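You operate a simulated robot arm through the tools that you are given. There is no shell and no other tool. Be economical: measure what you need, move in short steps, check, and stop when the job is done.

Carry out the task below with a simulated robot arm. There is one attempt and no reset: what you move stays moved.

JOB
Fill the milk pan to its line and warm it till it steams.
Fine: milk from the milk jug, setting 2, don't let it boil; ring off after, pan on the cork mat, jug back.

It is judged by the outcome, as a careful person would: the job done as asked, and still so three seconds after it is handed in. It fails if anything else is knocked over, pushed out of place, dropped, spilled or broken.

ROBOT AND FRAMES
A 6-joint arm with a two-finger parallel gripper, fixed in place. Base frame: the origin is at the foot of the arm, x ahead of it, y to its left, z up. Units: mm, rad, N and s.
With the tool pointing down near the work surface it reaches from about 360 to 820 mm from the base axis. Its first joint turns from -2.897 to 2.897 rad. Payload 3.91 kg.
The tool frame sits at the grasp point between the pads (the TCP): z along the fingers, y along the line on which they close. The tips reach 30 mm beyond it. The gripper opens to 110 mm. The fingers are 20 mm wide and 10 mm thick; the gripper's body (48 by 112 mm) begins 55 mm behind the TCP.
Orientation is that of the tool frame in the base frame, as a unit quaternion [x, y, z, w]. With the fingers straight down and closing along the base's y, the tool's x points along the base's -x, its y along +y and its z along -z.

CONTROLS
- The arm moves only by the tool send_rows. Its arguments are lists of equal length, an entry for each row: "delta_rot": the turn, a rotation vector about the base's x, y, z in rad, a list of three; "xyz": the shift along the base's x, y, z in mm, a list of three; "jaw": the closure, from 0 (fully open) to 1 (shut). In form: {"delta_rot": [[wx, wy, wz], ...], "xyz": [[tx, ty, tz], ...], "jaw": [jaw, ...]}. A call has 1 to 10 rows; each row is the pose to reach, as a shift and turn from the pose commanded when the call began. Each row takes 0.2 s and may step no farther than 50 mm and 0.15 rad from the row before; otherwise, or with a gripper value out of range, the whole call is refused. A pose out of reach is approached as far as the arm can. The call stops where the force on the tool passes 40 N (or 10 N more than at its start, if that is more) or the arm is blocked; 0.2 s more then pass. The fingers move at their own pace (about 45 mm/s each) and stop on an object; they squeeze with about 34 N. The grip force told is the motor's: it shows also when the fingers shut on nothing. Time passes only in rows, and 0.2 s behind the last, so rows that repeat a pose let the fingers close. The reply holds the time, the measured pose of the TCP, the force on the tool along the base axes, the opening and the grip force, in the units named above and with some noise, and new pictures: "pictures" is both (left out), scene, wrist or none.
- Cameras (640 x 400 px; columns grow to the right, rows downward): "scene" is fixed at [219.2, 650.7, 1682.1]; the picture's right is [-0.90, -0.45, 0.00], its down [-0.33, 0.67, -0.66] and it looks along [0.29, -0.59, -0.75] (base axes); focal length 243 px, centre (320, 200). "wrist" rides on the gripper at [-36, 0, -57] in the tool frame; the picture's right is [0.00, -1.00, 0.00], its down [0.97, 0.00, -0.24] and it looks along [0.24, 0.00, 0.97] (tool axes); focal length 218 px, centre (320, 200). There is no depth. A picture from a camera that has moved, and an enlarged one, comes with that camera's place and axes in the base frame and with its lens.
- move_column(by): slides the trunk up (or, below 0, down) by that many mm; the arm rides with it, the base frame stays. It gives what a move gives, with no picture.
- inspect(camera, box): a new picture of the part [left, top, right, bottom] of that camera's present view, enlarged. It takes no simulated time.
- finish_job(): hands the job in; it is judged then, once.

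Work in short steps. Places have to be worked out from the pictures, the camera data and where the tool is seen: move nearer, look again, correct. Check each grasp and each placing, and mend what went wrong. You have 120 turns and 150 pictures in all, those below and enlarged ones among them. Open the gripper and draw the arm clear of the work before you hand the job in, unless the task says otherwise; then end with one line.

The tools are called after "Call:" by a JSON object that holds its "fn" and its "kwargs". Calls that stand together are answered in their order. send_rows: Moves the arm, as the interface text tells. Its arguments: {"type":"object","properties":{"delta_rot":{"type":"array","items":{"type":"array","items":{"type":"number"}}},"xyz":{"type":"array","items":{"type":"array","items":{"type":"number"}}},"jaw":{"type":"array","items":{"type":"number"}},"pictures":{"type":"string","enum":["both","scene","wrist","none"]}},"required":["delta_rot","xyz","jaw"]} The other tools are called the same way: move_column (by) slides the trunk up or down; inspect (camera, box) takes an enlarged picture of a part of a camera's view; finish_job () hands the job in.

At the start:

```text
clock: 0.0
tcp_pos: [438.2, -148.0, 1339.3]
ee_rot: [0.0, 1.0, 0.0, 0.0]
wrist_force: [1.0, 0.5, 0.8]
gripper_width: 109.9
grasp_force: 0.0
trunk travel left (down, up): [-575.0, 35.0]
```

scene: 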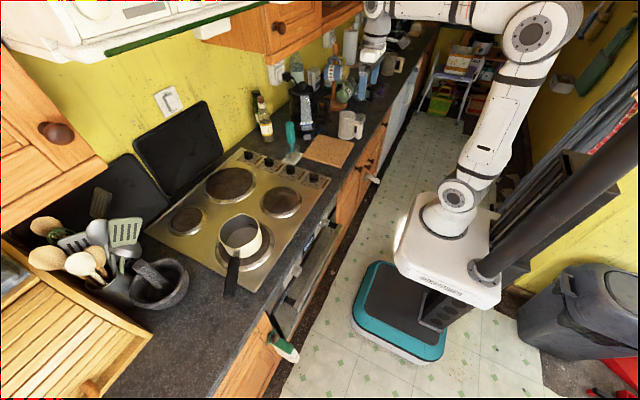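
wrist: 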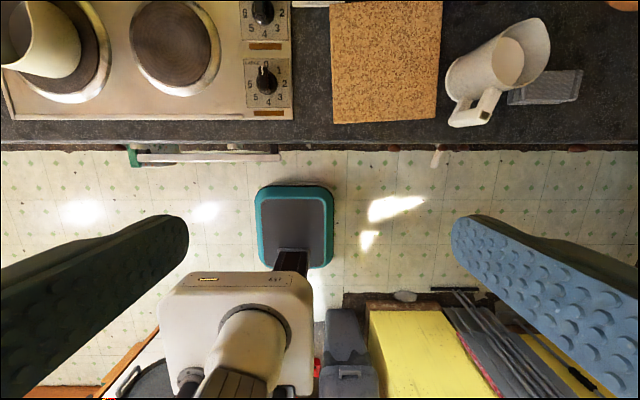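

The pictures show a hob with a pan on the front-left ring, a cork mat, and a white jug to its right. I enlarge the hob and the jug areas first.

Call:
{"fn": "inspect", "kwargs": {"camera": "scene", "box": [140, 130, 340, 300]}}

Call:
{"fn": "inspect", "kwargs": {"camera": "scene", "box": [230, 20, 430, 190]}}

Call:
{"fn": "inspect", "kwargs": {"camera": "wrist", "box": [0, 0, 640, 200]}}

```text
2.35 times, centred on (240, 215) of scene
camera zoom: at [219.2, 650.7, 1682.1], right [-0.9, -0.45, 0.0], down [-0.33, 0.67, -0.66], along [0.29, -0.59, -0.75], focal length 572 px, centre (508, 165)
```

zoom: 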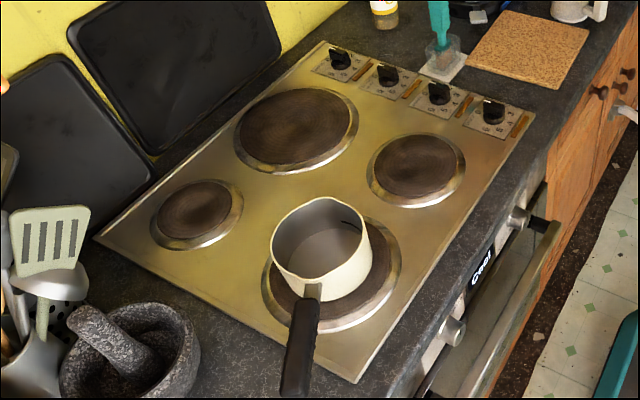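

```text
2.35 times, centred on (330, 105) of scene
camera zoom: at [219.2, 650.7, 1682.1], right [-0.9, -0.45, 0.0], down [-0.33, 0.67, -0.66], along [0.29, -0.59, -0.75], focal length 572 px, centre (296, 424)
```

zoom: 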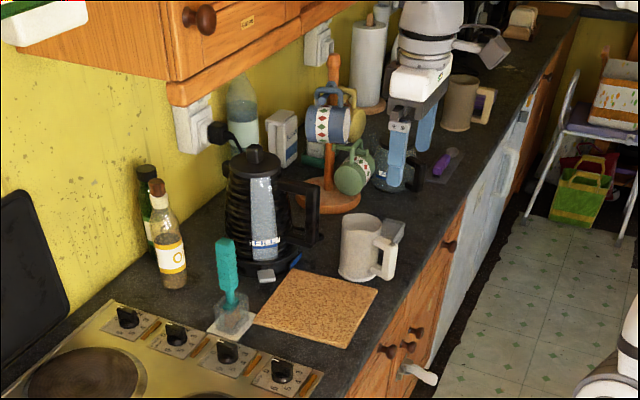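

```text
1.00 times, centred on (320, 100) of wrist
camera zoom: at [474.1, -147.1, 1396.0], right [0.0, -1.0, 0.0], down [-0.97, 0.0, 0.24], along [-0.24, 0.0, -0.97], focal length 218 px, centre (320, 300)
```

zoom: 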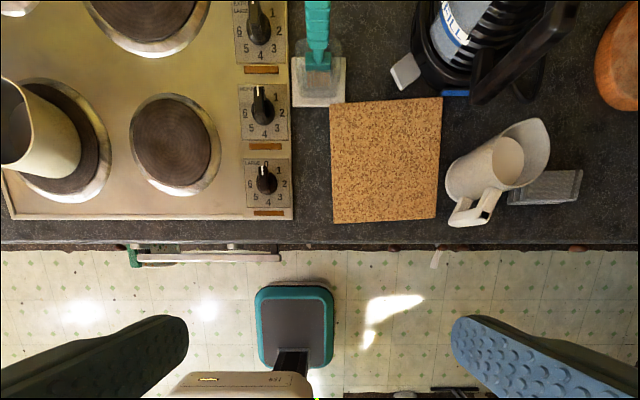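

The jug beside the mat looks like the milk jug, and knobs run along the hob's right edge at about y≈-43, x≈600, 720 and further back. I move over them to read the labels.

Call:
{"fn": "send_rows", "kwargs": {"delta_rot": [[0, 0, 0], [0, 0, 0], [0, 0, 0], [0, 0, 0], [0, 0, 0], [0, 0, 0]], "xyz": [[40, 18, -20], [80, 36, -40], [120, 54, -60], [160, 72, -80], [200, 90, -100], [240, 105, -120]], "jaw": [0, 0, 0, 0, 0, 0]}}

```text
clock: 1.4
tcp_pos: [680.9, -40.7, 1219.2]
ee_rot: [0.001, 1.0, 0.0, -0.001]
wrist_force: [0.2, 0.9, 0.0]
gripper_width: 109.9
grasp_force: 0.0
trunk travel left (down, up): [-575.0, 35.0]
camera wrist: at [716.2, -40.2, 1275.8], right [0.0, -1.0, 0.0], down [-0.97, 0.0, 0.24], along [-0.24, 0.0, -0.97], focal length 218 px, centre (320, 200)
```

scene: 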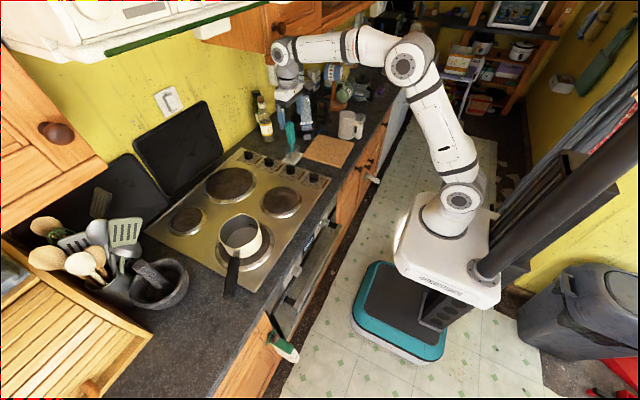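
wrist: 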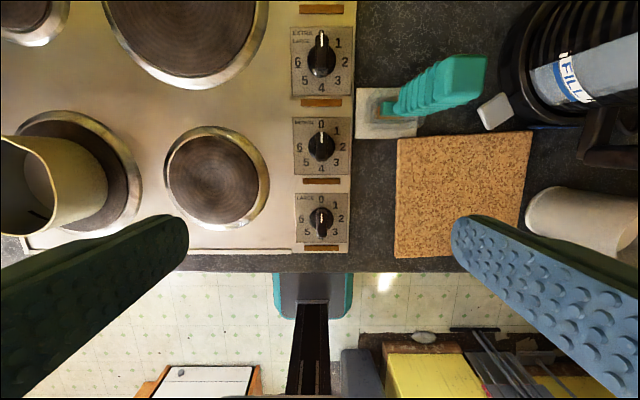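

The labels are now legible enough to enlarge.

Call:
{"fn": "inspect", "kwargs": {"camera": "wrist", "box": [270, 100, 430, 260]}}

Call:
{"fn": "inspect", "kwargs": {"camera": "wrist", "box": [250, 0, 410, 100]}}

Call:
{"fn": "inspect", "kwargs": {"camera": "scene", "box": [210, 200, 290, 250]}}

```text
2.50 times, centred on (350, 180) of wrist
camera zoom: at [716.2, -40.2, 1275.8], right [0.0, -1.0, 0.0], down [-0.97, 0.0, 0.24], along [-0.24, 0.0, -0.97], focal length 546 px, centre (245, 250)
```

zoom: 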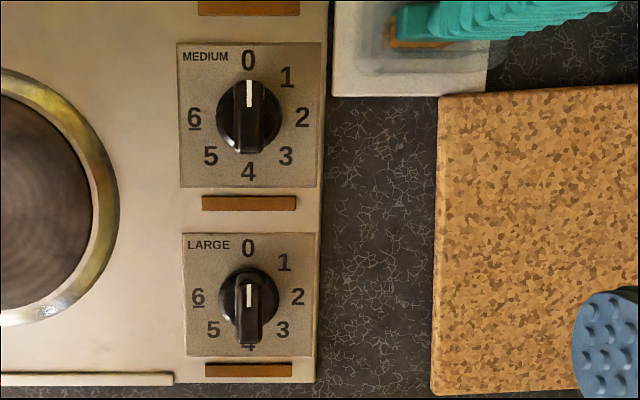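

```text
4.00 times, centred on (330, 50) of wrist
camera zoom: at [716.2, -40.2, 1275.8], right [0.0, -1.0, 0.0], down [-0.97, 0.0, 0.24], along [-0.24, 0.0, -0.97], focal length 873 px, centre (280, 800)
```

zoom: 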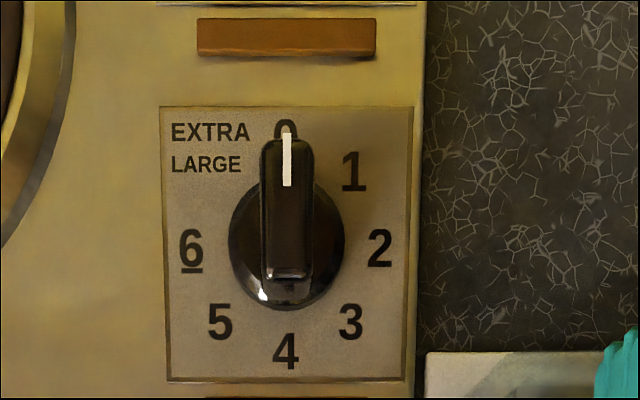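

```text
8.00 times, centred on (250, 225) of scene
camera zoom: at [219.2, 650.7, 1682.1], right [-0.9, -0.45, 0.0], down [-0.33, 0.67, -0.66], along [0.29, -0.59, -0.75], focal length 1944 px, centre (880, 0)
```

zoom: 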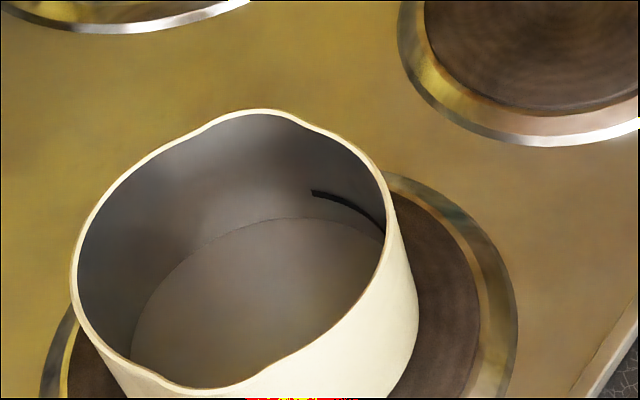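

The front knob is LARGE, matching the front-left ring under the pan; 0 points to +x and 2 is a quarter turn clockwise. Now I look at the jug from above.

Call:
{"fn": "send_rows", "kwargs": {"delta_rot": [[0, 0, 0], [0, 0, 0], [0, 0, 0], [0, 0, 0], [0, 0, 0], [0, 0, 0], [0, 0, 0], [0, 0, 0]], "xyz": [[-10, -46, 0], [-20, -92, 0], [-30, -138, 0], [-40, -184, 0], [-50, -230, 0], [-60, -276, 0], [-70, -322, 0], [-80, -365, 0]], "jaw": [0, 0, 0, 0, 0, 0, 0, 0]}}

```text
clock: 3.2
tcp_pos: [600.7, -408.5, 1220.4]
ee_rot: [0.0, 1.0, 0.0, 0.0]
wrist_force: [0.1, 0.4, 0.0]
gripper_width: 110.0
grasp_force: 0.0
trunk travel left (down, up): [-575.0, 35.0]
camera wrist: at [635.7, -408.4, 1276.9], right [0.0, -1.0, 0.0], down [-0.97, 0.0, 0.24], along [-0.24, 0.0, -0.97], focal length 218 px, centre (320, 200)
```

scene: 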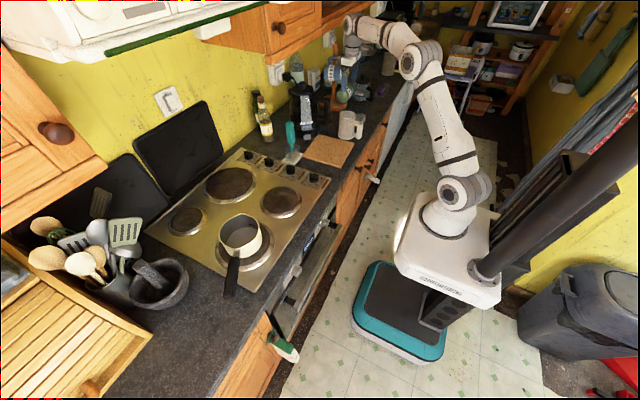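
wrist: 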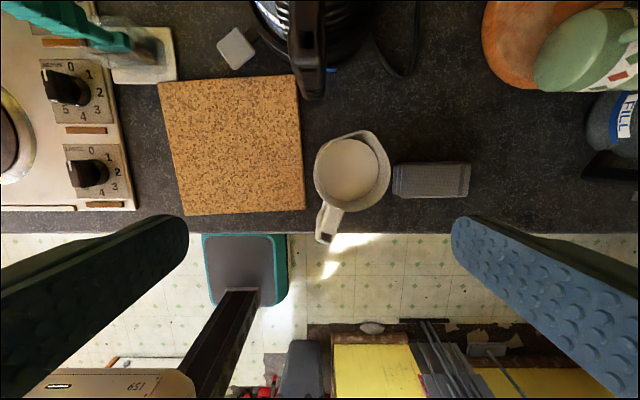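

Call:
{"fn": "inspect", "kwargs": {"camera": "wrist", "box": [270, 100, 430, 260]}}

Call:
{"fn": "inspect", "kwargs": {"camera": "scene", "box": [310, 90, 390, 140]}}

```text
2.50 times, centred on (350, 180) of wrist
camera zoom: at [635.7, -408.4, 1276.9], right [0.0, -1.0, 0.0], down [-0.97, 0.0, 0.24], along [-0.24, 0.0, -0.97], focal length 546 px, centre (245, 250)
```

zoom: 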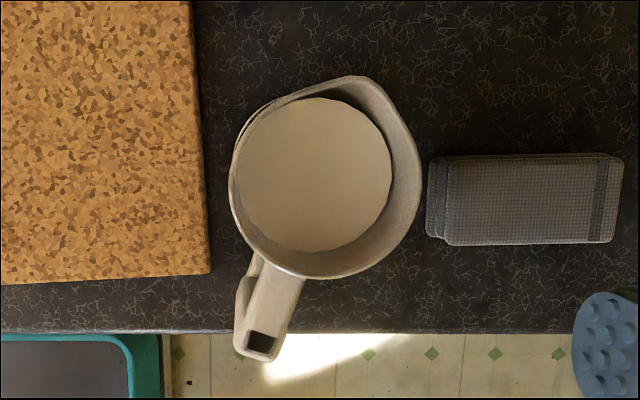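

```text
8.00 times, centred on (350, 115) of scene
camera zoom: at [219.2, 650.7, 1682.1], right [-0.9, -0.45, 0.0], down [-0.33, 0.67, -0.66], along [0.29, -0.59, -0.75], focal length 1944 px, centre (80, 880)
```

zoom: 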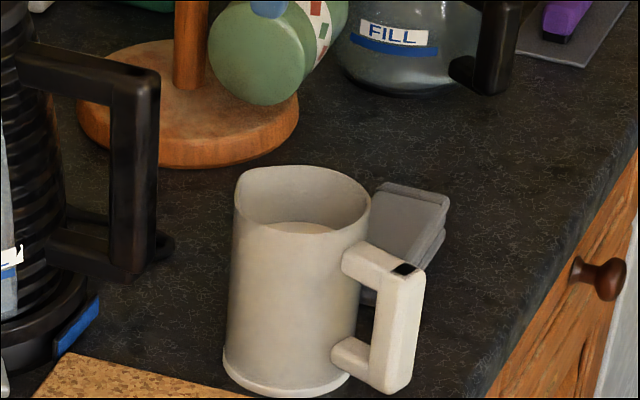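

The milk jug sits at about (606,-445), rim z≈1030, ⌀≈86, spout pointing about -17° from +x and handle opposite. I plan to clamp the body at 45° from the handle side; first pitch and back off.

Call:
{"fn": "send_rows", "kwargs": {"delta_rot": [[0, -0.131, 0], [0, -0.262, 0], [0, -0.393, 0], [0, -0.524, 0], [0, -0.655, 0], [0, -0.785, 0]], "xyz": [[-20, -2, -10], [-40, -4, -20], [-60, -6, -30], [-80, -8, -40], [-95, -10, -50], [-110, -10, -60]], "jaw": [0, 0, 0, 0, 0, 0]}}

Call:
{"fn": "send_rows", "kwargs": {"delta_rot": [[0, 0, -0.1], [0, 0, -0.2], [0, 0, -0.3]], "xyz": [[8, 0, -10], [16, 0, -20], [25, 0, -35]], "jaw": [0, 0, 0]}}

```text
clock: 4.6
tcp_pos: [488.1, -418.0, 1157.3]
ee_rot: [0.0, 0.924, 0.0, 0.382]
wrist_force: [0.3, 1.1, 0.2]
gripper_width: 109.9
grasp_force: 0.0
trunk travel left (down, up): [-575.0, 35.0]
camera wrist: at [473.4, -418.0, 1224.3], right [0.0, -1.0, 0.0], down [-0.86, 0.0, -0.52], along [0.52, 0.0, -0.86], focal length 218 px, centre (320, 200)
```

scene: 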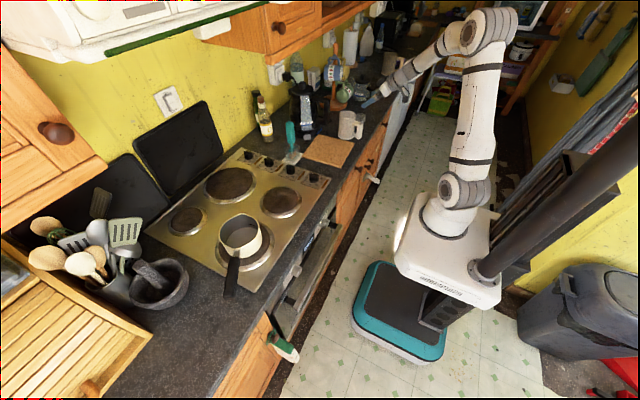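
wrist: 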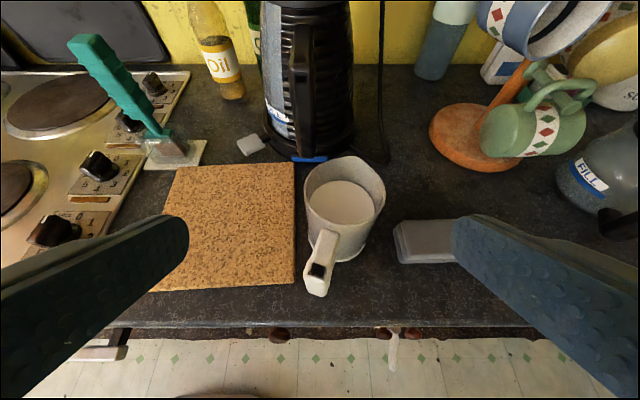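

```text
clock: 5.4
tcp_pos: [515.0, -418.2, 1123.9]
ee_rot: [0.139, 0.913, -0.058, 0.378]
wrist_force: [-0.1, 0.2, 0.1]
gripper_width: 109.9
grasp_force: 0.2
trunk travel left (down, up): [-575.0, 35.0]
camera wrist: at [499.7, -413.2, 1189.5], right [-0.3, -0.95, 0.0], down [-0.82, 0.25, -0.52], along [0.49, -0.15, -0.86], focal length 218 px, centre (320, 200)
```

scene: 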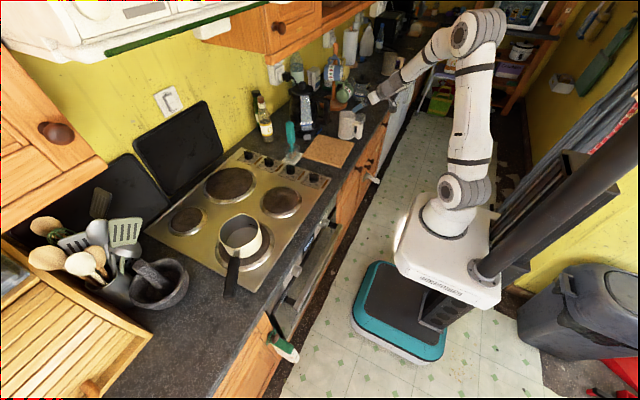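
wrist: 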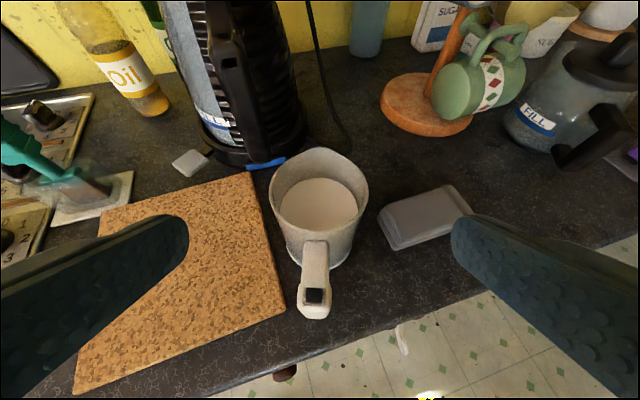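

The jug is centred between the fingers. I enlarge to pin down the rim height before going in.

Call:
{"fn": "inspect", "kwargs": {"camera": "wrist", "box": [240, 130, 400, 330]}}

```text
2.00 times, centred on (320, 230) of wrist
camera zoom: at [499.7, -413.2, 1189.5], right [-0.3, -0.95, 0.0], down [-0.82, 0.25, -0.52], along [0.49, -0.15, -0.86], focal length 436 px, centre (320, 140)
```

zoom: 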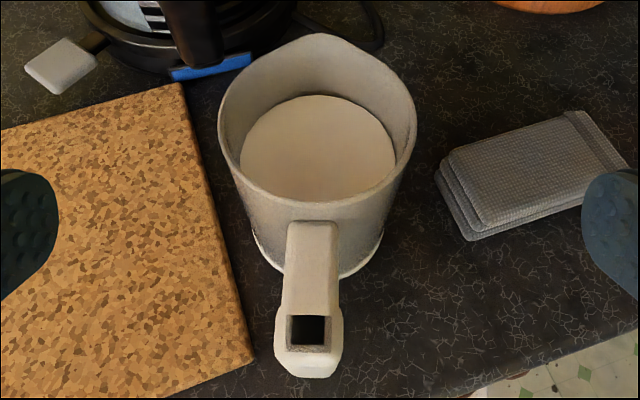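

The rim centre is at (605,-445,1029), ⌀≈87. I go in along the tool axis, stopping short of the final pose to check.

Call:
{"fn": "send_rows", "kwargs": {"delta_rot": [[0, 0, 0], [0, 0, 0], [0, 0, 0], [0, 0, 0]], "xyz": [[0, 0, -17], [24, -7.4, -42], [48, -14.7, -67], [68, -20.8, -88]], "jaw": [0, 0, 0, 0]}}

```text
clock: 6.4
tcp_pos: [581.5, -440.8, 1033.8]
ee_rot: [0.137, 0.914, -0.057, 0.378]
wrist_force: [0.8, 0.3, 0.2]
gripper_width: 110.1
grasp_force: 0.0
trunk travel left (down, up): [-575.0, 35.0]
camera wrist: at [567.6, -435.3, 1100.1], right [-0.3, -0.96, 0.0], down [-0.82, 0.25, -0.52], along [0.49, -0.15, -0.86], focal length 218 px, centre (320, 200)
```

scene: 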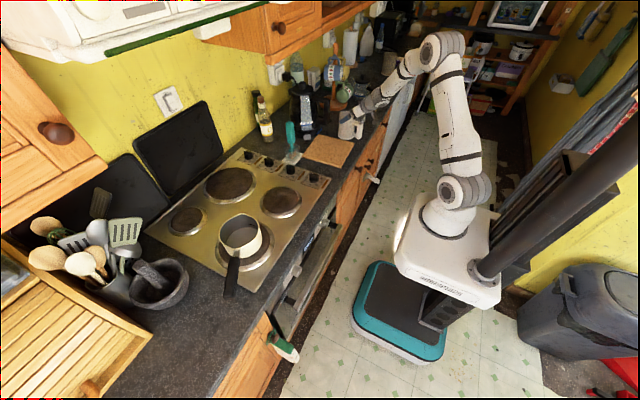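
wrist: 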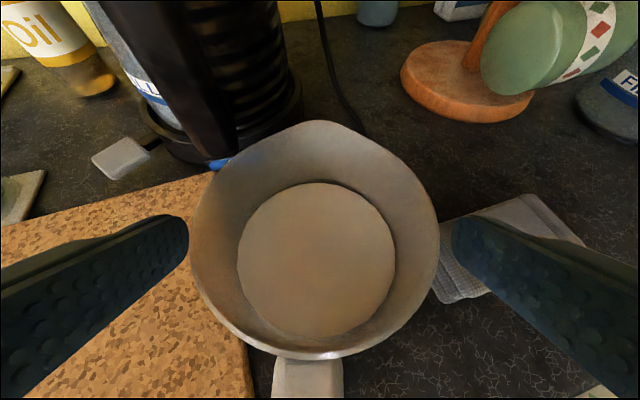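

Still centred with even clearance; I go the last 35 mm and close.

Call:
{"fn": "send_rows", "kwargs": {"delta_rot": [[0, 0, 0], [0, 0, 0], [0, 0, 0], [0, 0, 0], [0, 0, 0], [0, 0, 0]], "xyz": [[12, -3, -13], [24, -6, -25], [24, -6, -25], [24, -6, -25], [24, -6, -25], [24, -6, -25]], "jaw": [0, 0, 0.3, 0.6, 1, 1]}}

```text
clock: 7.8
tcp_pos: [605.4, -444.5, 1010.0]
ee_rot: [0.138, 0.914, -0.057, 0.378]
wrist_force: [1.3, 0.5, 1.7]
gripper_width: 84.2
grasp_force: 34.0
trunk travel left (down, up): [-575.0, 35.0]
camera wrist: at [590.9, -440.7, 1075.8], right [-0.3, -0.96, 0.0], down [-0.82, 0.25, -0.52], along [0.49, -0.15, -0.86], focal length 218 px, centre (320, 200)
```

scene: 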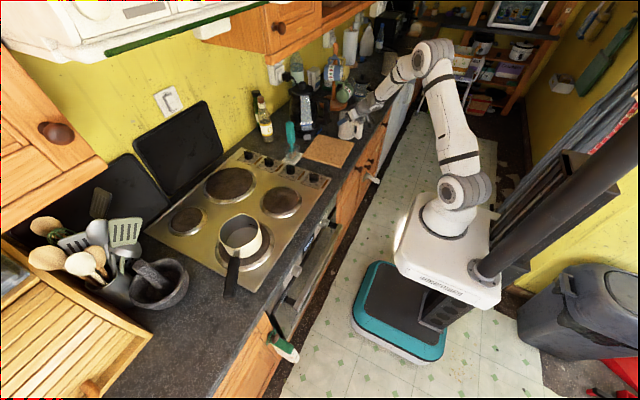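
wrist: 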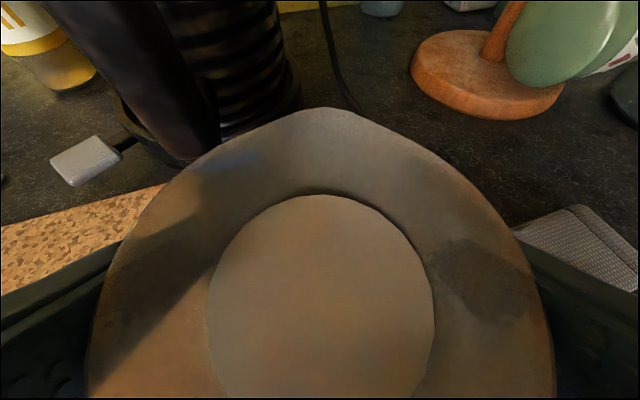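

Gripped at 84 mm. Lift gently and check that it holds.

Call:
{"fn": "send_rows", "kwargs": {"delta_rot": [[0, 0, 0], [0, 0, 0], [0, 0, 0], [0, 0, 0], [0, 0, 0]], "xyz": [[0, 0, 5], [0, 0, 15], [0, 0, 30], [0, 0, 45], [0, 0, 55]], "jaw": [1, 1, 1, 1, 1]}}

```text
clock: 9.0
tcp_pos: [605.1, -444.8, 1066.1]
ee_rot: [0.139, 0.914, -0.057, 0.377]
wrist_force: [0.2, -0.2, -5.2]
gripper_width: 83.4
grasp_force: 33.9
trunk travel left (down, up): [-575.0, 35.0]
camera wrist: at [590.2, -440.0, 1131.8], right [-0.3, -0.96, 0.0], down [-0.82, 0.25, -0.52], along [0.49, -0.15, -0.86], focal length 218 px, centre (320, 200)
```

scene: 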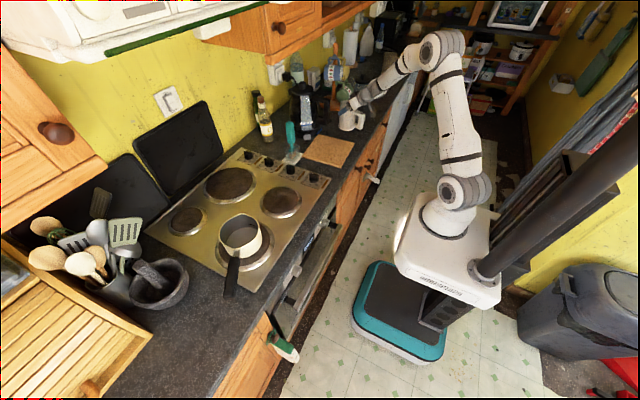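
wrist: 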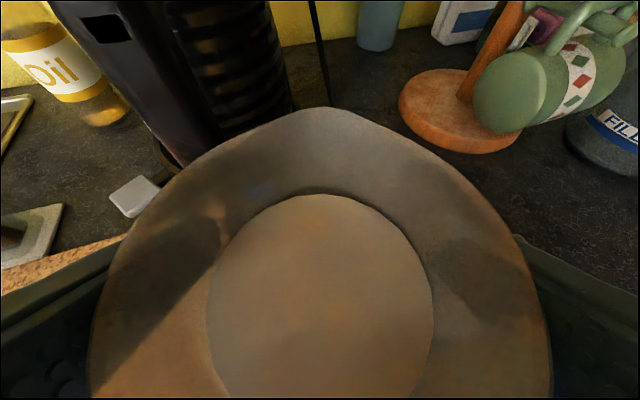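

It holds (about 6 N). I raise further and draw back toward the counter edge before sweeping left.

Call:
{"fn": "send_rows", "kwargs": {"delta_rot": [[0, 0, 0.05], [0, 0, 0.1], [0, 0, 0.15], [0, 0, 0.2]], "xyz": [[-10, 0, 30], [-25, 5, 60], [-45, 20, 90], [-65, 45, 114]], "jaw": [1, 1, 1, 1], "pictures": "none"}}

Call:
{"fn": "send_rows", "kwargs": {"delta_rot": [[0, 0, 0.04], [0, 0, 0.08], [0, 0, 0.12], [0, 0, 0.16], [0, 0, 0.2], [0, 0, 0.24], [0, 0, 0.28], [0, 0, 0.32], [0, 0, 0.36], [0, 0, 0.4]], "xyz": [[0, 40, 0], [0, 80, 0], [0, 120, 0], [0, 160, 0], [0, 200, 0], [0, 240, 0], [0, 280, 0], [0, 320, 0], [0, 360, 0], [0, 400, 0]], "jaw": [1, 1, 1, 1, 1, 1, 1, 1, 1, 1]}}

```text
clock: 10.0
tcp_pos: [538.3, -400.0, 1179.7]
ee_rot: [0.046, 0.923, -0.02, 0.382]
wrist_force: [0.4, -1.3, -6.3]
gripper_width: 83.6
grasp_force: 34.2
trunk travel left (down, up): [-575.0, 35.0]
```

```text
clock: 12.2
tcp_pos: [542.2, 1.7, 1180.1]
ee_rot: [-0.138, 0.913, 0.057, 0.379]
wrist_force: [-0.2, 0.6, -5.2]
gripper_width: 83.5
grasp_force: 33.6
trunk travel left (down, up): [-575.0, 35.0]
camera wrist: at [526.0, -1.1, 1245.9], right [0.3, -0.96, 0.0], down [-0.82, -0.25, -0.52], along [0.49, 0.15, -0.86], focal length 218 px, centre (320, 200)
```

scene: 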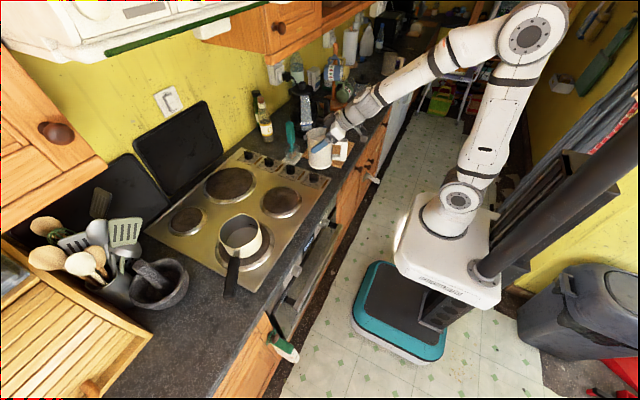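
wrist: 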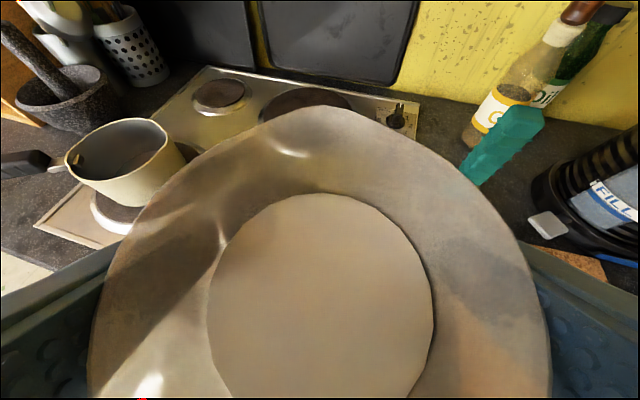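

Pan rim triangulates to about centre (661,364), z≈1000, ⌀≈136. I'll pour from the -y side (heading ≈75°) so the scene camera can see into the pan; move there upright, high.

Call:
{"fn": "send_rows", "kwargs": {"delta_rot": [[0, 0, 0.1], [0, 0, 0.2], [0, 0, 0.3], [0, 0, 0.4], [0, 0, 0.5], [0, 0, 0.6], [0, 0, 0.7], [0, 0, 0.8], [0, 0, 0.9], [0, 0, 1.0]], "xyz": [[0, 29, 2], [5, 58, 4], [10, 87, 6], [18, 116, 8], [28, 145, 10], [40, 174, 10], [55, 203, 10], [70, 232, 10], [85, 261, 10], [99, 286, 10]], "jaw": [1, 1, 1, 1, 1, 1, 1, 1, 1, 1]}}

```text
clock: 14.4
tcp_pos: [639.6, 286.7, 1189.7]
ee_rot: [-0.56, 0.735, 0.232, 0.303]
wrist_force: [-0.6, 0.3, -5.1]
gripper_width: 83.6
grasp_force: 33.9
trunk travel left (down, up): [-575.0, 35.0]
camera wrist: at [634.9, 273.6, 1255.2], right [0.96, -0.27, 0.0], down [-0.23, -0.83, -0.52], along [0.14, 0.5, -0.86], focal length 218 px, centre (320, 200)
```

scene: 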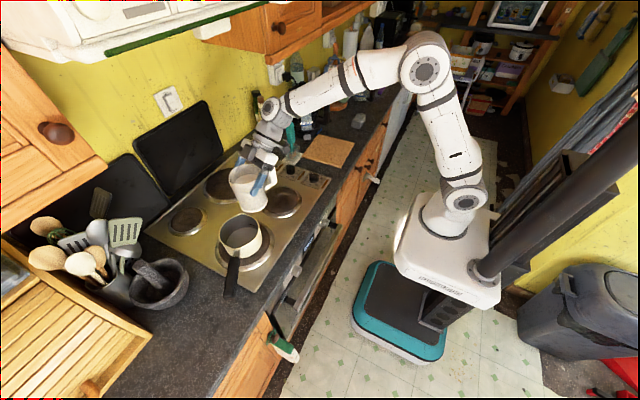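
wrist: 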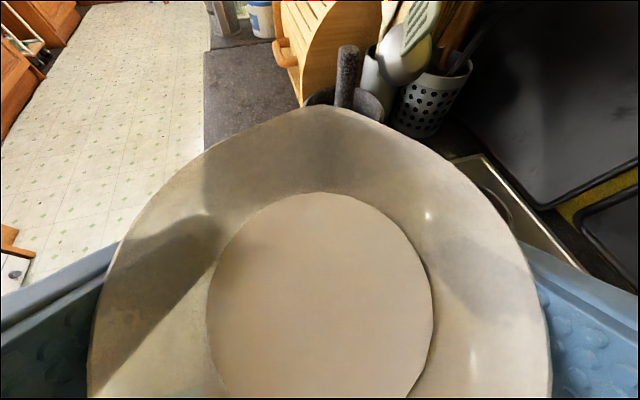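

Good view into the pan. I pre-tilt 28° (below spilling) and come partway down.

Call:
{"fn": "send_rows", "kwargs": {"delta_rot": [[-0.116, 0.032, 0], [-0.231, 0.064, 0], [-0.347, 0.096, 0], [-0.472, 0.131, 0], [-0.472, 0.131, 0], [-0.472, 0.131, 0], [-0.472, 0.131, 0]], "xyz": [[0, 1, 0], [0, 2, 0], [0, 3, 0], [0, 3, 0], [0, 3, -30], [0, 3, -60], [0, 3, -85]], "jaw": [1, 1, 1, 1, 1, 1, 1]}}

```text
clock: 16.0
tcp_pos: [641.4, 291.2, 1104.9]
ee_rot: [-0.598, 0.788, 0.089, 0.117]
wrist_force: [-0.8, -0.2, -5.2]
gripper_width: 83.5
grasp_force: 33.7
trunk travel left (down, up): [-575.0, 35.0]
camera wrist: at [645.3, 308.6, 1169.1], right [0.96, -0.27, 0.0], down [-0.27, -0.96, -0.05], along [0.01, 0.05, -1.0], focal length 218 px, centre (320, 200)
```

scene: 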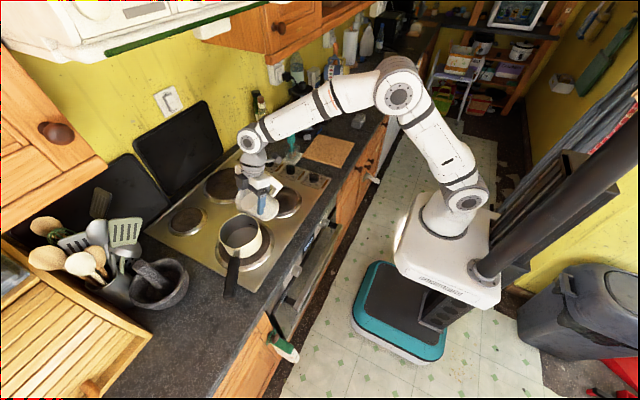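
wrist: 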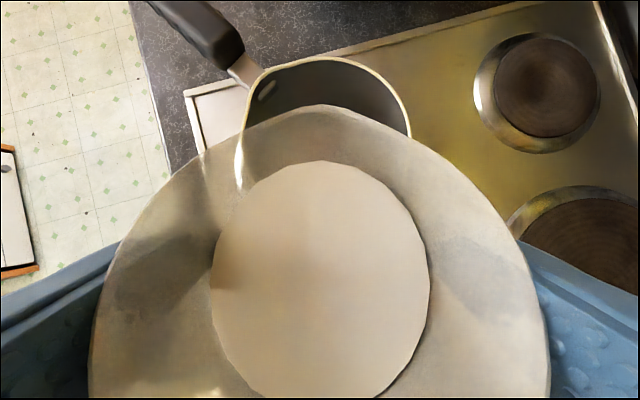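

Lip is centred as planned at (654,342). Lower to about 40 mm above the pan rim.

Call:
{"fn": "send_rows", "kwargs": {"delta_rot": [[0, 0, 0], [0, 0, 0], [0, 0, 0]], "xyz": [[0, 0, -20], [0, 0, -40], [0, 0, -56]], "jaw": [1, 1, 1]}}

Call:
{"fn": "inspect", "kwargs": {"camera": "scene", "box": [200, 180, 300, 260]}}

```text
clock: 16.8
tcp_pos: [640.7, 289.3, 1049.3]
ee_rot: [-0.598, 0.788, 0.089, 0.116]
wrist_force: [-0.7, 0.5, -5.6]
gripper_width: 83.6
grasp_force: 34.1
trunk travel left (down, up): [-575.0, 35.0]
camera wrist: at [643.5, 307.0, 1113.7], right [0.96, -0.27, 0.0], down [-0.27, -0.96, -0.05], along [0.01, 0.05, -1.0], focal length 218 px, centre (320, 200)
```

scene: 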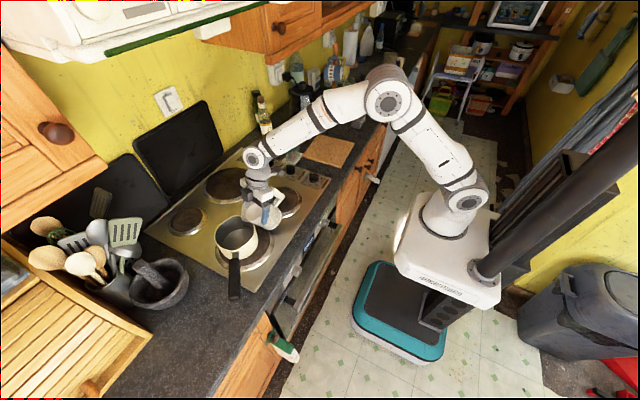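
wrist: 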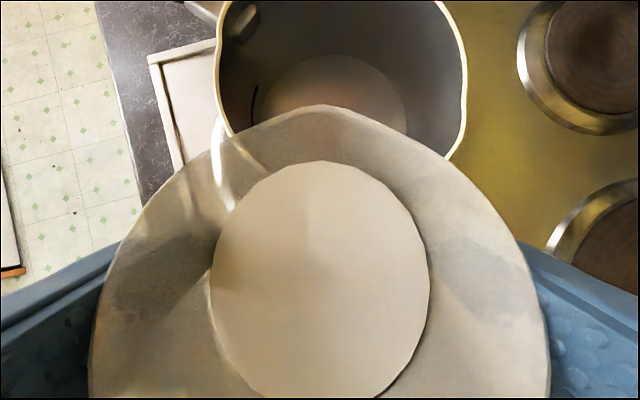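

```text
5.00 times, centred on (250, 220) of scene
camera zoom: at [219.2, 650.7, 1682.1], right [-0.9, -0.45, 0.0], down [-0.33, 0.67, -0.66], along [0.29, -0.59, -0.75], focal length 1215 px, centre (670, 100)
```

zoom: 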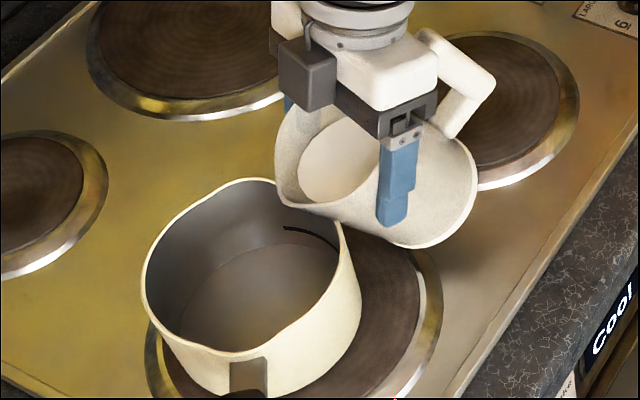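

The scene shows the pan got nudged a little: the jug's front wall touched its rim on the way down. I raise again and see how far it moved.

Call:
{"fn": "send_rows", "kwargs": {"delta_rot": [[0, 0, 0], [0, 0, 0], [0, 0, 0]], "xyz": [[0, 0, 20], [0, 0, 40], [0, 0, 56]], "jaw": [1, 1, 1]}}

Call:
{"fn": "inspect", "kwargs": {"camera": "scene", "box": [200, 190, 300, 270]}}

```text
clock: 17.6
tcp_pos: [639.1, 290.5, 1104.9]
ee_rot: [-0.598, 0.788, 0.088, 0.117]
wrist_force: [-0.2, 0.8, -4.1]
gripper_width: 83.6
grasp_force: 34.2
trunk travel left (down, up): [-575.0, 35.0]
camera wrist: at [643.8, 307.6, 1170.5], right [0.96, -0.27, 0.0], down [-0.27, -0.96, -0.05], along [0.01, 0.05, -1.0], focal length 218 px, centre (320, 200)
```

scene: 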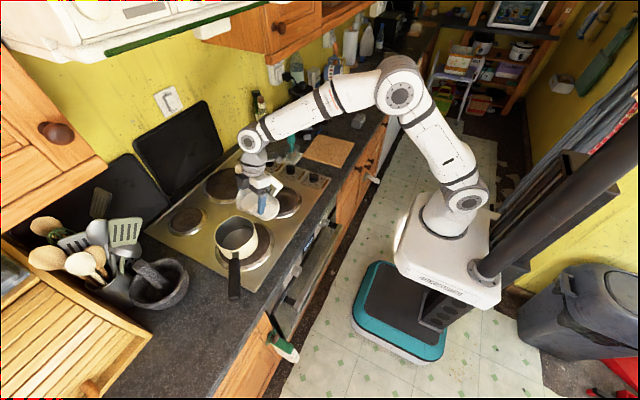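
wrist: 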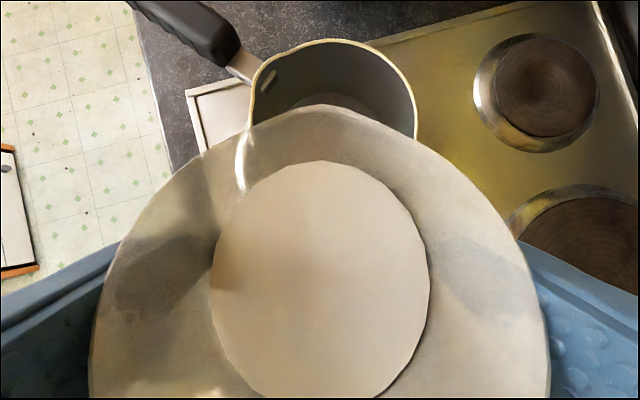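

```text
5.00 times, centred on (250, 230) of scene
camera zoom: at [219.2, 650.7, 1682.1], right [-0.9, -0.45, 0.0], down [-0.33, 0.67, -0.66], along [0.29, -0.59, -0.75], focal length 1215 px, centre (670, 50)
```

zoom: 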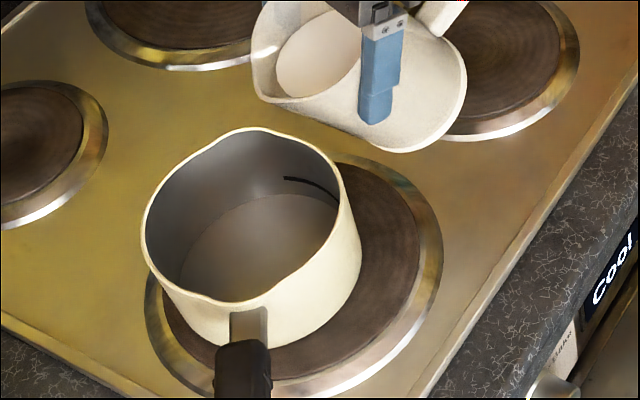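

The pan moved to about (674,373), still fully on the plate. I back the lip toward the pan's near side (lip at ≈(662,330), z≈1062), which keeps the jug wall clear, and then tilt slightly.

Call:
{"fn": "send_rows", "kwargs": {"delta_rot": [[0, 0, 0], [0, 0, 0], [0, 0, 0], [-0.048, 0.0134, 0], [-0.0964, 0.0268, 0]], "xyz": [[9, -11, 0], [9, -11, -18], [9, -11, -35], [9, -11, -32], [9.2, -10.2, -30]], "jaw": [1, 1, 1, 1, 1]}}

Call:
{"fn": "inspect", "kwargs": {"camera": "scene", "box": [200, 180, 300, 260]}}

```text
clock: 18.8
tcp_pos: [650.0, 279.3, 1075.3]
ee_rot: [-0.603, 0.792, 0.059, 0.076]
wrist_force: [0.6, 0.6, -5.4]
gripper_width: 83.3
grasp_force: 33.8
trunk travel left (down, up): [-575.0, 35.0]
camera wrist: at [655.5, 302.9, 1138.0], right [0.96, -0.27, 0.0], down [-0.27, -0.96, 0.05], along [-0.01, -0.05, -1.0], focal length 218 px, centre (320, 200)
```

scene: 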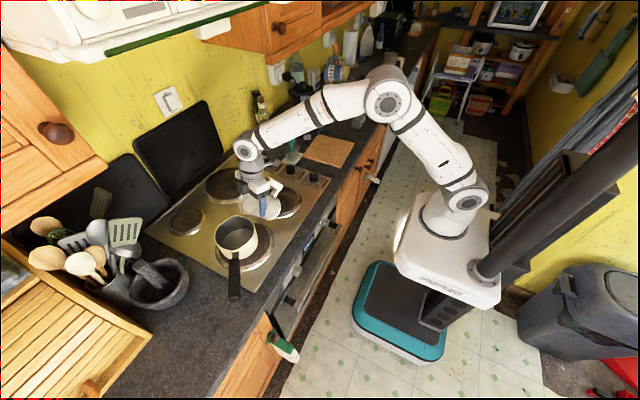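
wrist: 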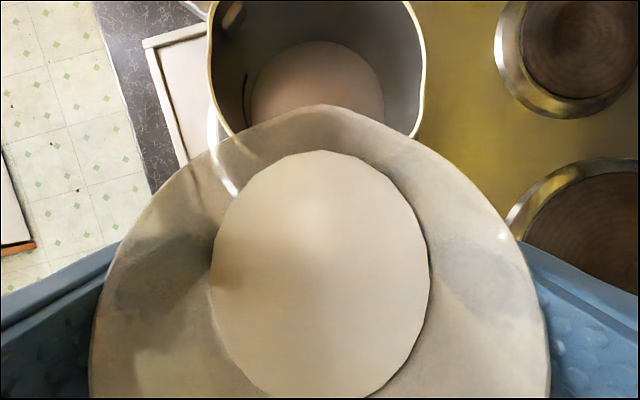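

```text
5.00 times, centred on (250, 220) of scene
camera zoom: at [219.2, 650.7, 1682.1], right [-0.9, -0.45, 0.0], down [-0.33, 0.67, -0.66], along [0.29, -0.59, -0.75], focal length 1215 px, centre (670, 100)
```

zoom: 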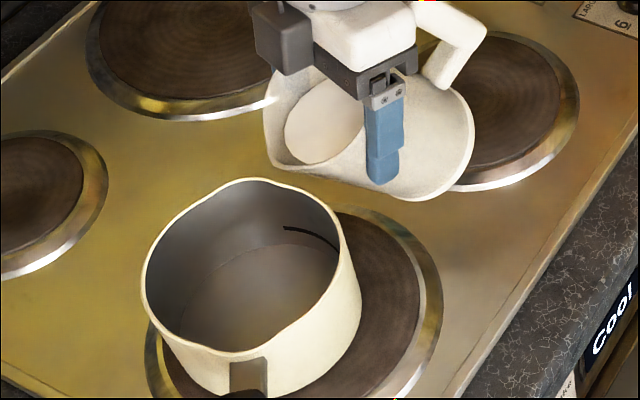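

Clear of the pan. I continue tilting with the lip held fixed.

Call:
{"fn": "send_rows", "kwargs": {"delta_rot": [[-0.048, 0.0134, 0], [-0.0964, 0.0268, 0], [-0.1446, 0.04, 0], [-0.1446, 0.04, 0]], "xyz": [[0.2, 0.7, 2.5], [0.4, 1.4, 5], [0.6, 2.2, 7.5], [0.6, 2.2, 7.5]], "jaw": [1, 1, 1, 1]}}

Call:
{"fn": "inspect", "kwargs": {"camera": "scene", "box": [200, 180, 300, 260]}}

```text
clock: 19.8
tcp_pos: [649.4, 281.9, 1082.8]
ee_rot: [-0.604, 0.797, 0.013, 0.017]
wrist_force: [-0.5, 0.5, -4.9]
gripper_width: 83.5
grasp_force: 33.7
trunk travel left (down, up): [-575.0, 35.0]
camera wrist: at [658.5, 313.9, 1141.0], right [0.96, -0.27, 0.0], down [-0.26, -0.94, 0.2], along [-0.05, -0.19, -0.98], focal length 218 px, centre (320, 200)
```

scene: 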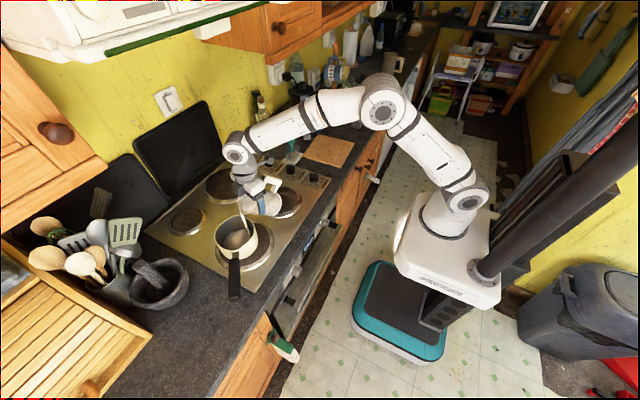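
wrist: 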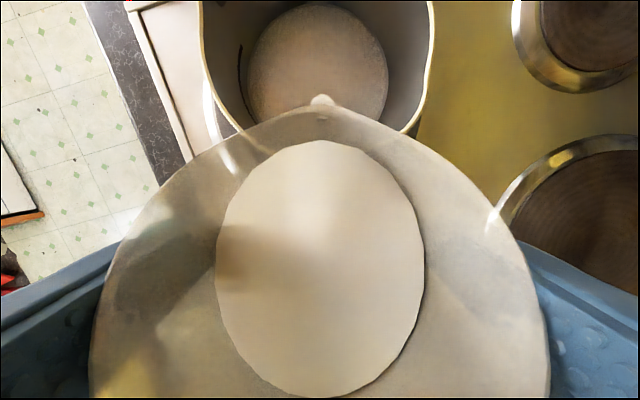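

```text
5.00 times, centred on (250, 220) of scene
camera zoom: at [219.2, 650.7, 1682.1], right [-0.9, -0.45, 0.0], down [-0.33, 0.67, -0.66], along [0.29, -0.59, -0.75], focal length 1215 px, centre (670, 100)
```

zoom: 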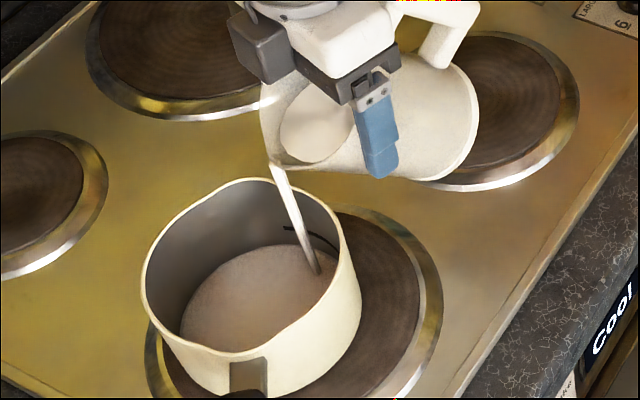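

Milk is streaming cleanly into the pan. Hold and watch the level.

Call:
{"fn": "send_rows", "kwargs": {"delta_rot": [[0, 0, 0], [0, 0, 0], [0, 0, 0], [0, 0, 0]], "xyz": [[0, 0, 0], [0, 0, 0], [0, 0, 0], [0, 0, 0]], "jaw": [1, 1, 1, 1], "pictures": "wrist"}}

Call:
{"fn": "inspect", "kwargs": {"camera": "scene", "box": [210, 195, 290, 260]}}

```text
clock: 20.8
tcp_pos: [649.6, 281.3, 1082.8]
ee_rot: [-0.605, 0.796, 0.014, 0.018]
wrist_force: [-0.1, -0.2, -5.0]
gripper_width: 83.8
grasp_force: 33.7
trunk travel left (down, up): [-575.0, 35.0]
camera wrist: at [658.5, 314.0, 1141.1], right [0.96, -0.27, 0.0], down [-0.26, -0.94, 0.2], along [-0.05, -0.19, -0.98], focal length 218 px, centre (320, 200)
```

wrist: 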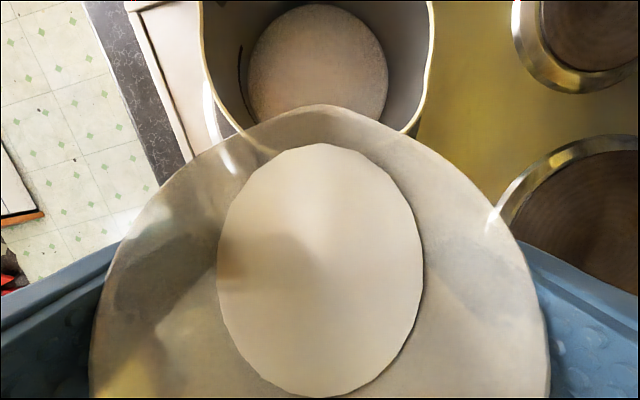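

```text
6.15 times, centred on (250, 228) of scene
camera zoom: at [219.2, 650.7, 1682.1], right [-0.9, -0.45, 0.0], down [-0.33, 0.67, -0.66], along [0.29, -0.59, -0.75], focal length 1495 px, centre (751, 31)
```

zoom: 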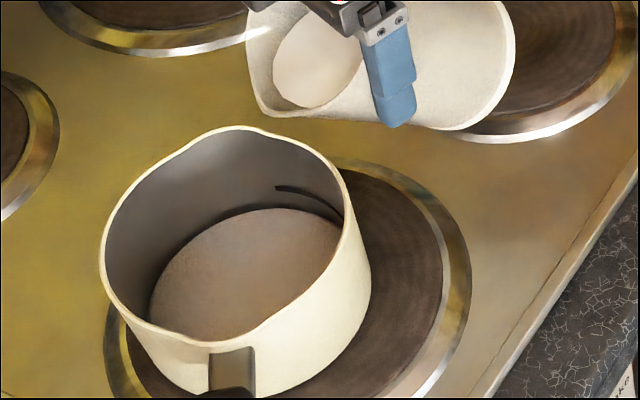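

Equilibrium reached with a shallow layer. Tilt another 0.15 rad and hold.

Call:
{"fn": "send_rows", "kwargs": {"delta_rot": [[-0.048, 0.0134, 0], [-0.0964, 0.0268, 0], [-0.1446, 0.04, 0], [-0.1446, 0.04, 0], [-0.1446, 0.04, 0], [-0.1446, 0.04, 0]], "xyz": [[0.3, 1, 2.4], [0.6, 2.1, 4.8], [0.9, 3.3, 7.1], [0.9, 3.3, 7.1], [0.9, 3.3, 7.1], [0.9, 3.3, 7.1]], "jaw": [1, 1, 1, 1, 1, 1], "pictures": "wrist"}}

Call:
{"fn": "inspect", "kwargs": {"camera": "scene", "box": [210, 195, 290, 260]}}

```text
clock: 22.2
tcp_pos: [649.6, 284.9, 1090.0]
ee_rot: [-0.603, 0.796, -0.032, -0.042]
wrist_force: [-0.2, 0.5, -4.9]
gripper_width: 83.6
grasp_force: 33.8
trunk travel left (down, up): [-575.0, 35.0]
camera wrist: at [661.9, 326.1, 1142.3], right [0.96, -0.27, 0.0], down [-0.25, -0.91, 0.34], along [-0.09, -0.33, -0.94], focal length 218 px, centre (320, 200)
```

wrist: 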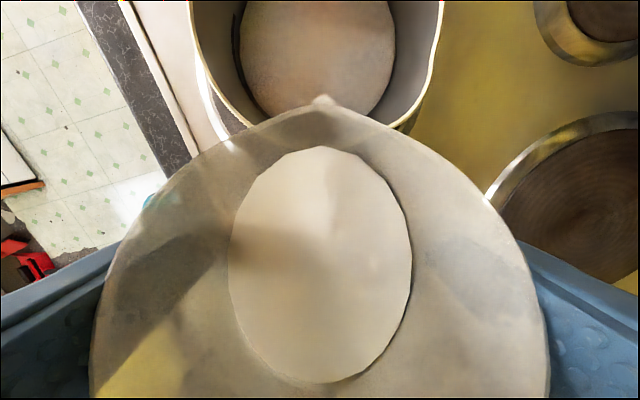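

```text
6.15 times, centred on (250, 228) of scene
camera zoom: at [219.2, 650.7, 1682.1], right [-0.9, -0.45, 0.0], down [-0.33, 0.67, -0.66], along [0.29, -0.59, -0.75], focal length 1495 px, centre (751, 31)
```

zoom: 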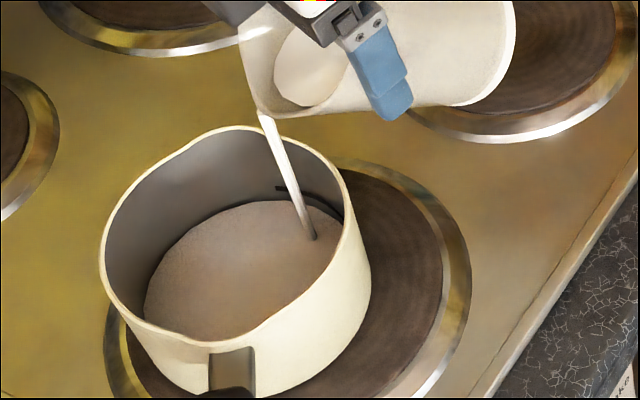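

Level is nearing the line and still trickling. Hold briefly.

Call:
{"fn": "send_rows", "kwargs": {"delta_rot": [[0, 0, 0], [0, 0, 0], [0, 0, 0]], "xyz": [[0, 0, 0], [0, 0, 0], [0, 0, 0]], "jaw": [1, 1, 1], "pictures": "none"}}

Call:
{"fn": "inspect", "kwargs": {"camera": "scene", "box": [220, 205, 270, 240]}}

```text
clock: 23.0
tcp_pos: [651.7, 285.6, 1089.9]
ee_rot: [-0.604, 0.795, -0.031, -0.042]
wrist_force: [-0.1, 0.0, -4.5]
gripper_width: 83.3
grasp_force: 34.0
trunk travel left (down, up): [-575.0, 35.0]
```

```text
11.43 times, centred on (245, 222) of scene
camera zoom: at [219.2, 650.7, 1682.1], right [-0.9, -0.45, 0.0], down [-0.33, 0.67, -0.66], along [0.29, -0.59, -0.75], focal length 2777 px, centre (1177, -57)
```

zoom: 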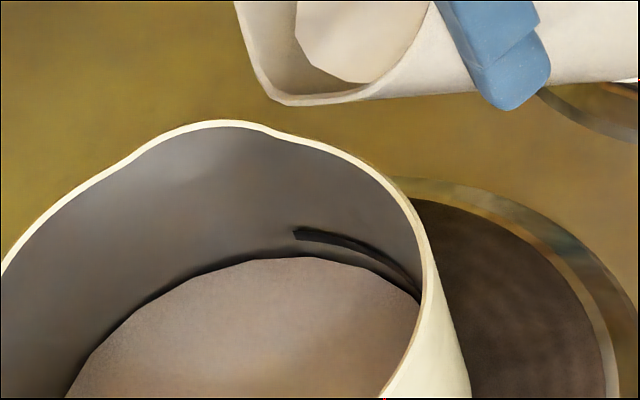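

Poured off; roughly half the rise from the last step is still missing below the line. Tilt 0.1 more and hold.

Call:
{"fn": "send_rows", "kwargs": {"delta_rot": [[-0.048, 0.0134, 0], [-0.0964, 0.0268, 0], [-0.0964, 0.0268, 0], [-0.0964, 0.0268, 0], [-0.0964, 0.0268, 0], [-0.0964, 0.0268, 0], [-0.0964, 0.0268, 0], [-0.0964, 0.0268, 0]], "xyz": [[0.4, 1.4, 2.2], [0.8, 2.8, 4.4], [0.8, 2.8, 4.4], [0.8, 2.8, 4.4], [0.8, 2.8, 4.4], [0.8, 2.8, 4.4], [0.8, 2.8, 4.4], [0.8, 2.8, 4.4]], "jaw": [1, 1, 1, 1, 1, 1, 1, 1], "pictures": "none"}}

Call:
{"fn": "inspect", "kwargs": {"camera": "scene", "box": [220, 205, 270, 240]}}

```text
clock: 24.8
tcp_pos: [652.5, 287.8, 1095.0]
ee_rot: [-0.602, 0.792, -0.062, -0.082]
wrist_force: [1.0, 0.2, -3.1]
gripper_width: 83.3
grasp_force: 33.7
trunk travel left (down, up): [-575.0, 35.0]
```

```text
11.43 times, centred on (245, 222) of scene
camera zoom: at [219.2, 650.7, 1682.1], right [-0.9, -0.45, 0.0], down [-0.33, 0.67, -0.66], along [0.29, -0.59, -0.75], focal length 2777 px, centre (1177, -57)
```

zoom: 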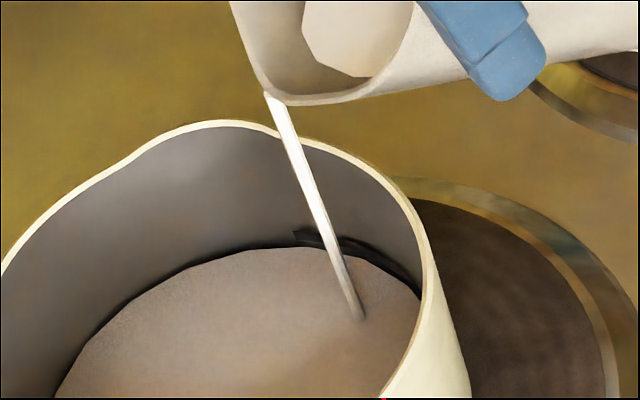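

Just beneath the line and still trickling. Hold a little more.

Call:
{"fn": "send_rows", "kwargs": {"delta_rot": [[0, 0, 0], [0, 0, 0], [0, 0, 0]], "xyz": [[0, 0, 0], [0, 0, 0], [0, 0, 0]], "jaw": [1, 1, 1], "pictures": "none"}}

Call:
{"fn": "inspect", "kwargs": {"camera": "scene", "box": [220, 205, 270, 240]}}

```text
clock: 25.6
tcp_pos: [652.4, 287.7, 1094.4]
ee_rot: [-0.601, 0.793, -0.062, -0.081]
wrist_force: [-0.9, 0.1, -3.3]
gripper_width: 83.3
grasp_force: 33.8
trunk travel left (down, up): [-575.0, 35.0]
```

```text
11.43 times, centred on (245, 222) of scene
camera zoom: at [219.2, 650.7, 1682.1], right [-0.9, -0.45, 0.0], down [-0.33, 0.67, -0.66], along [0.29, -0.59, -0.75], focal length 2777 px, centre (1177, -57)
```

zoom: 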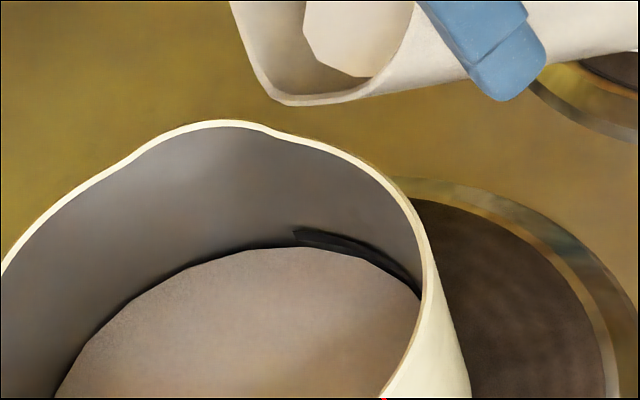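

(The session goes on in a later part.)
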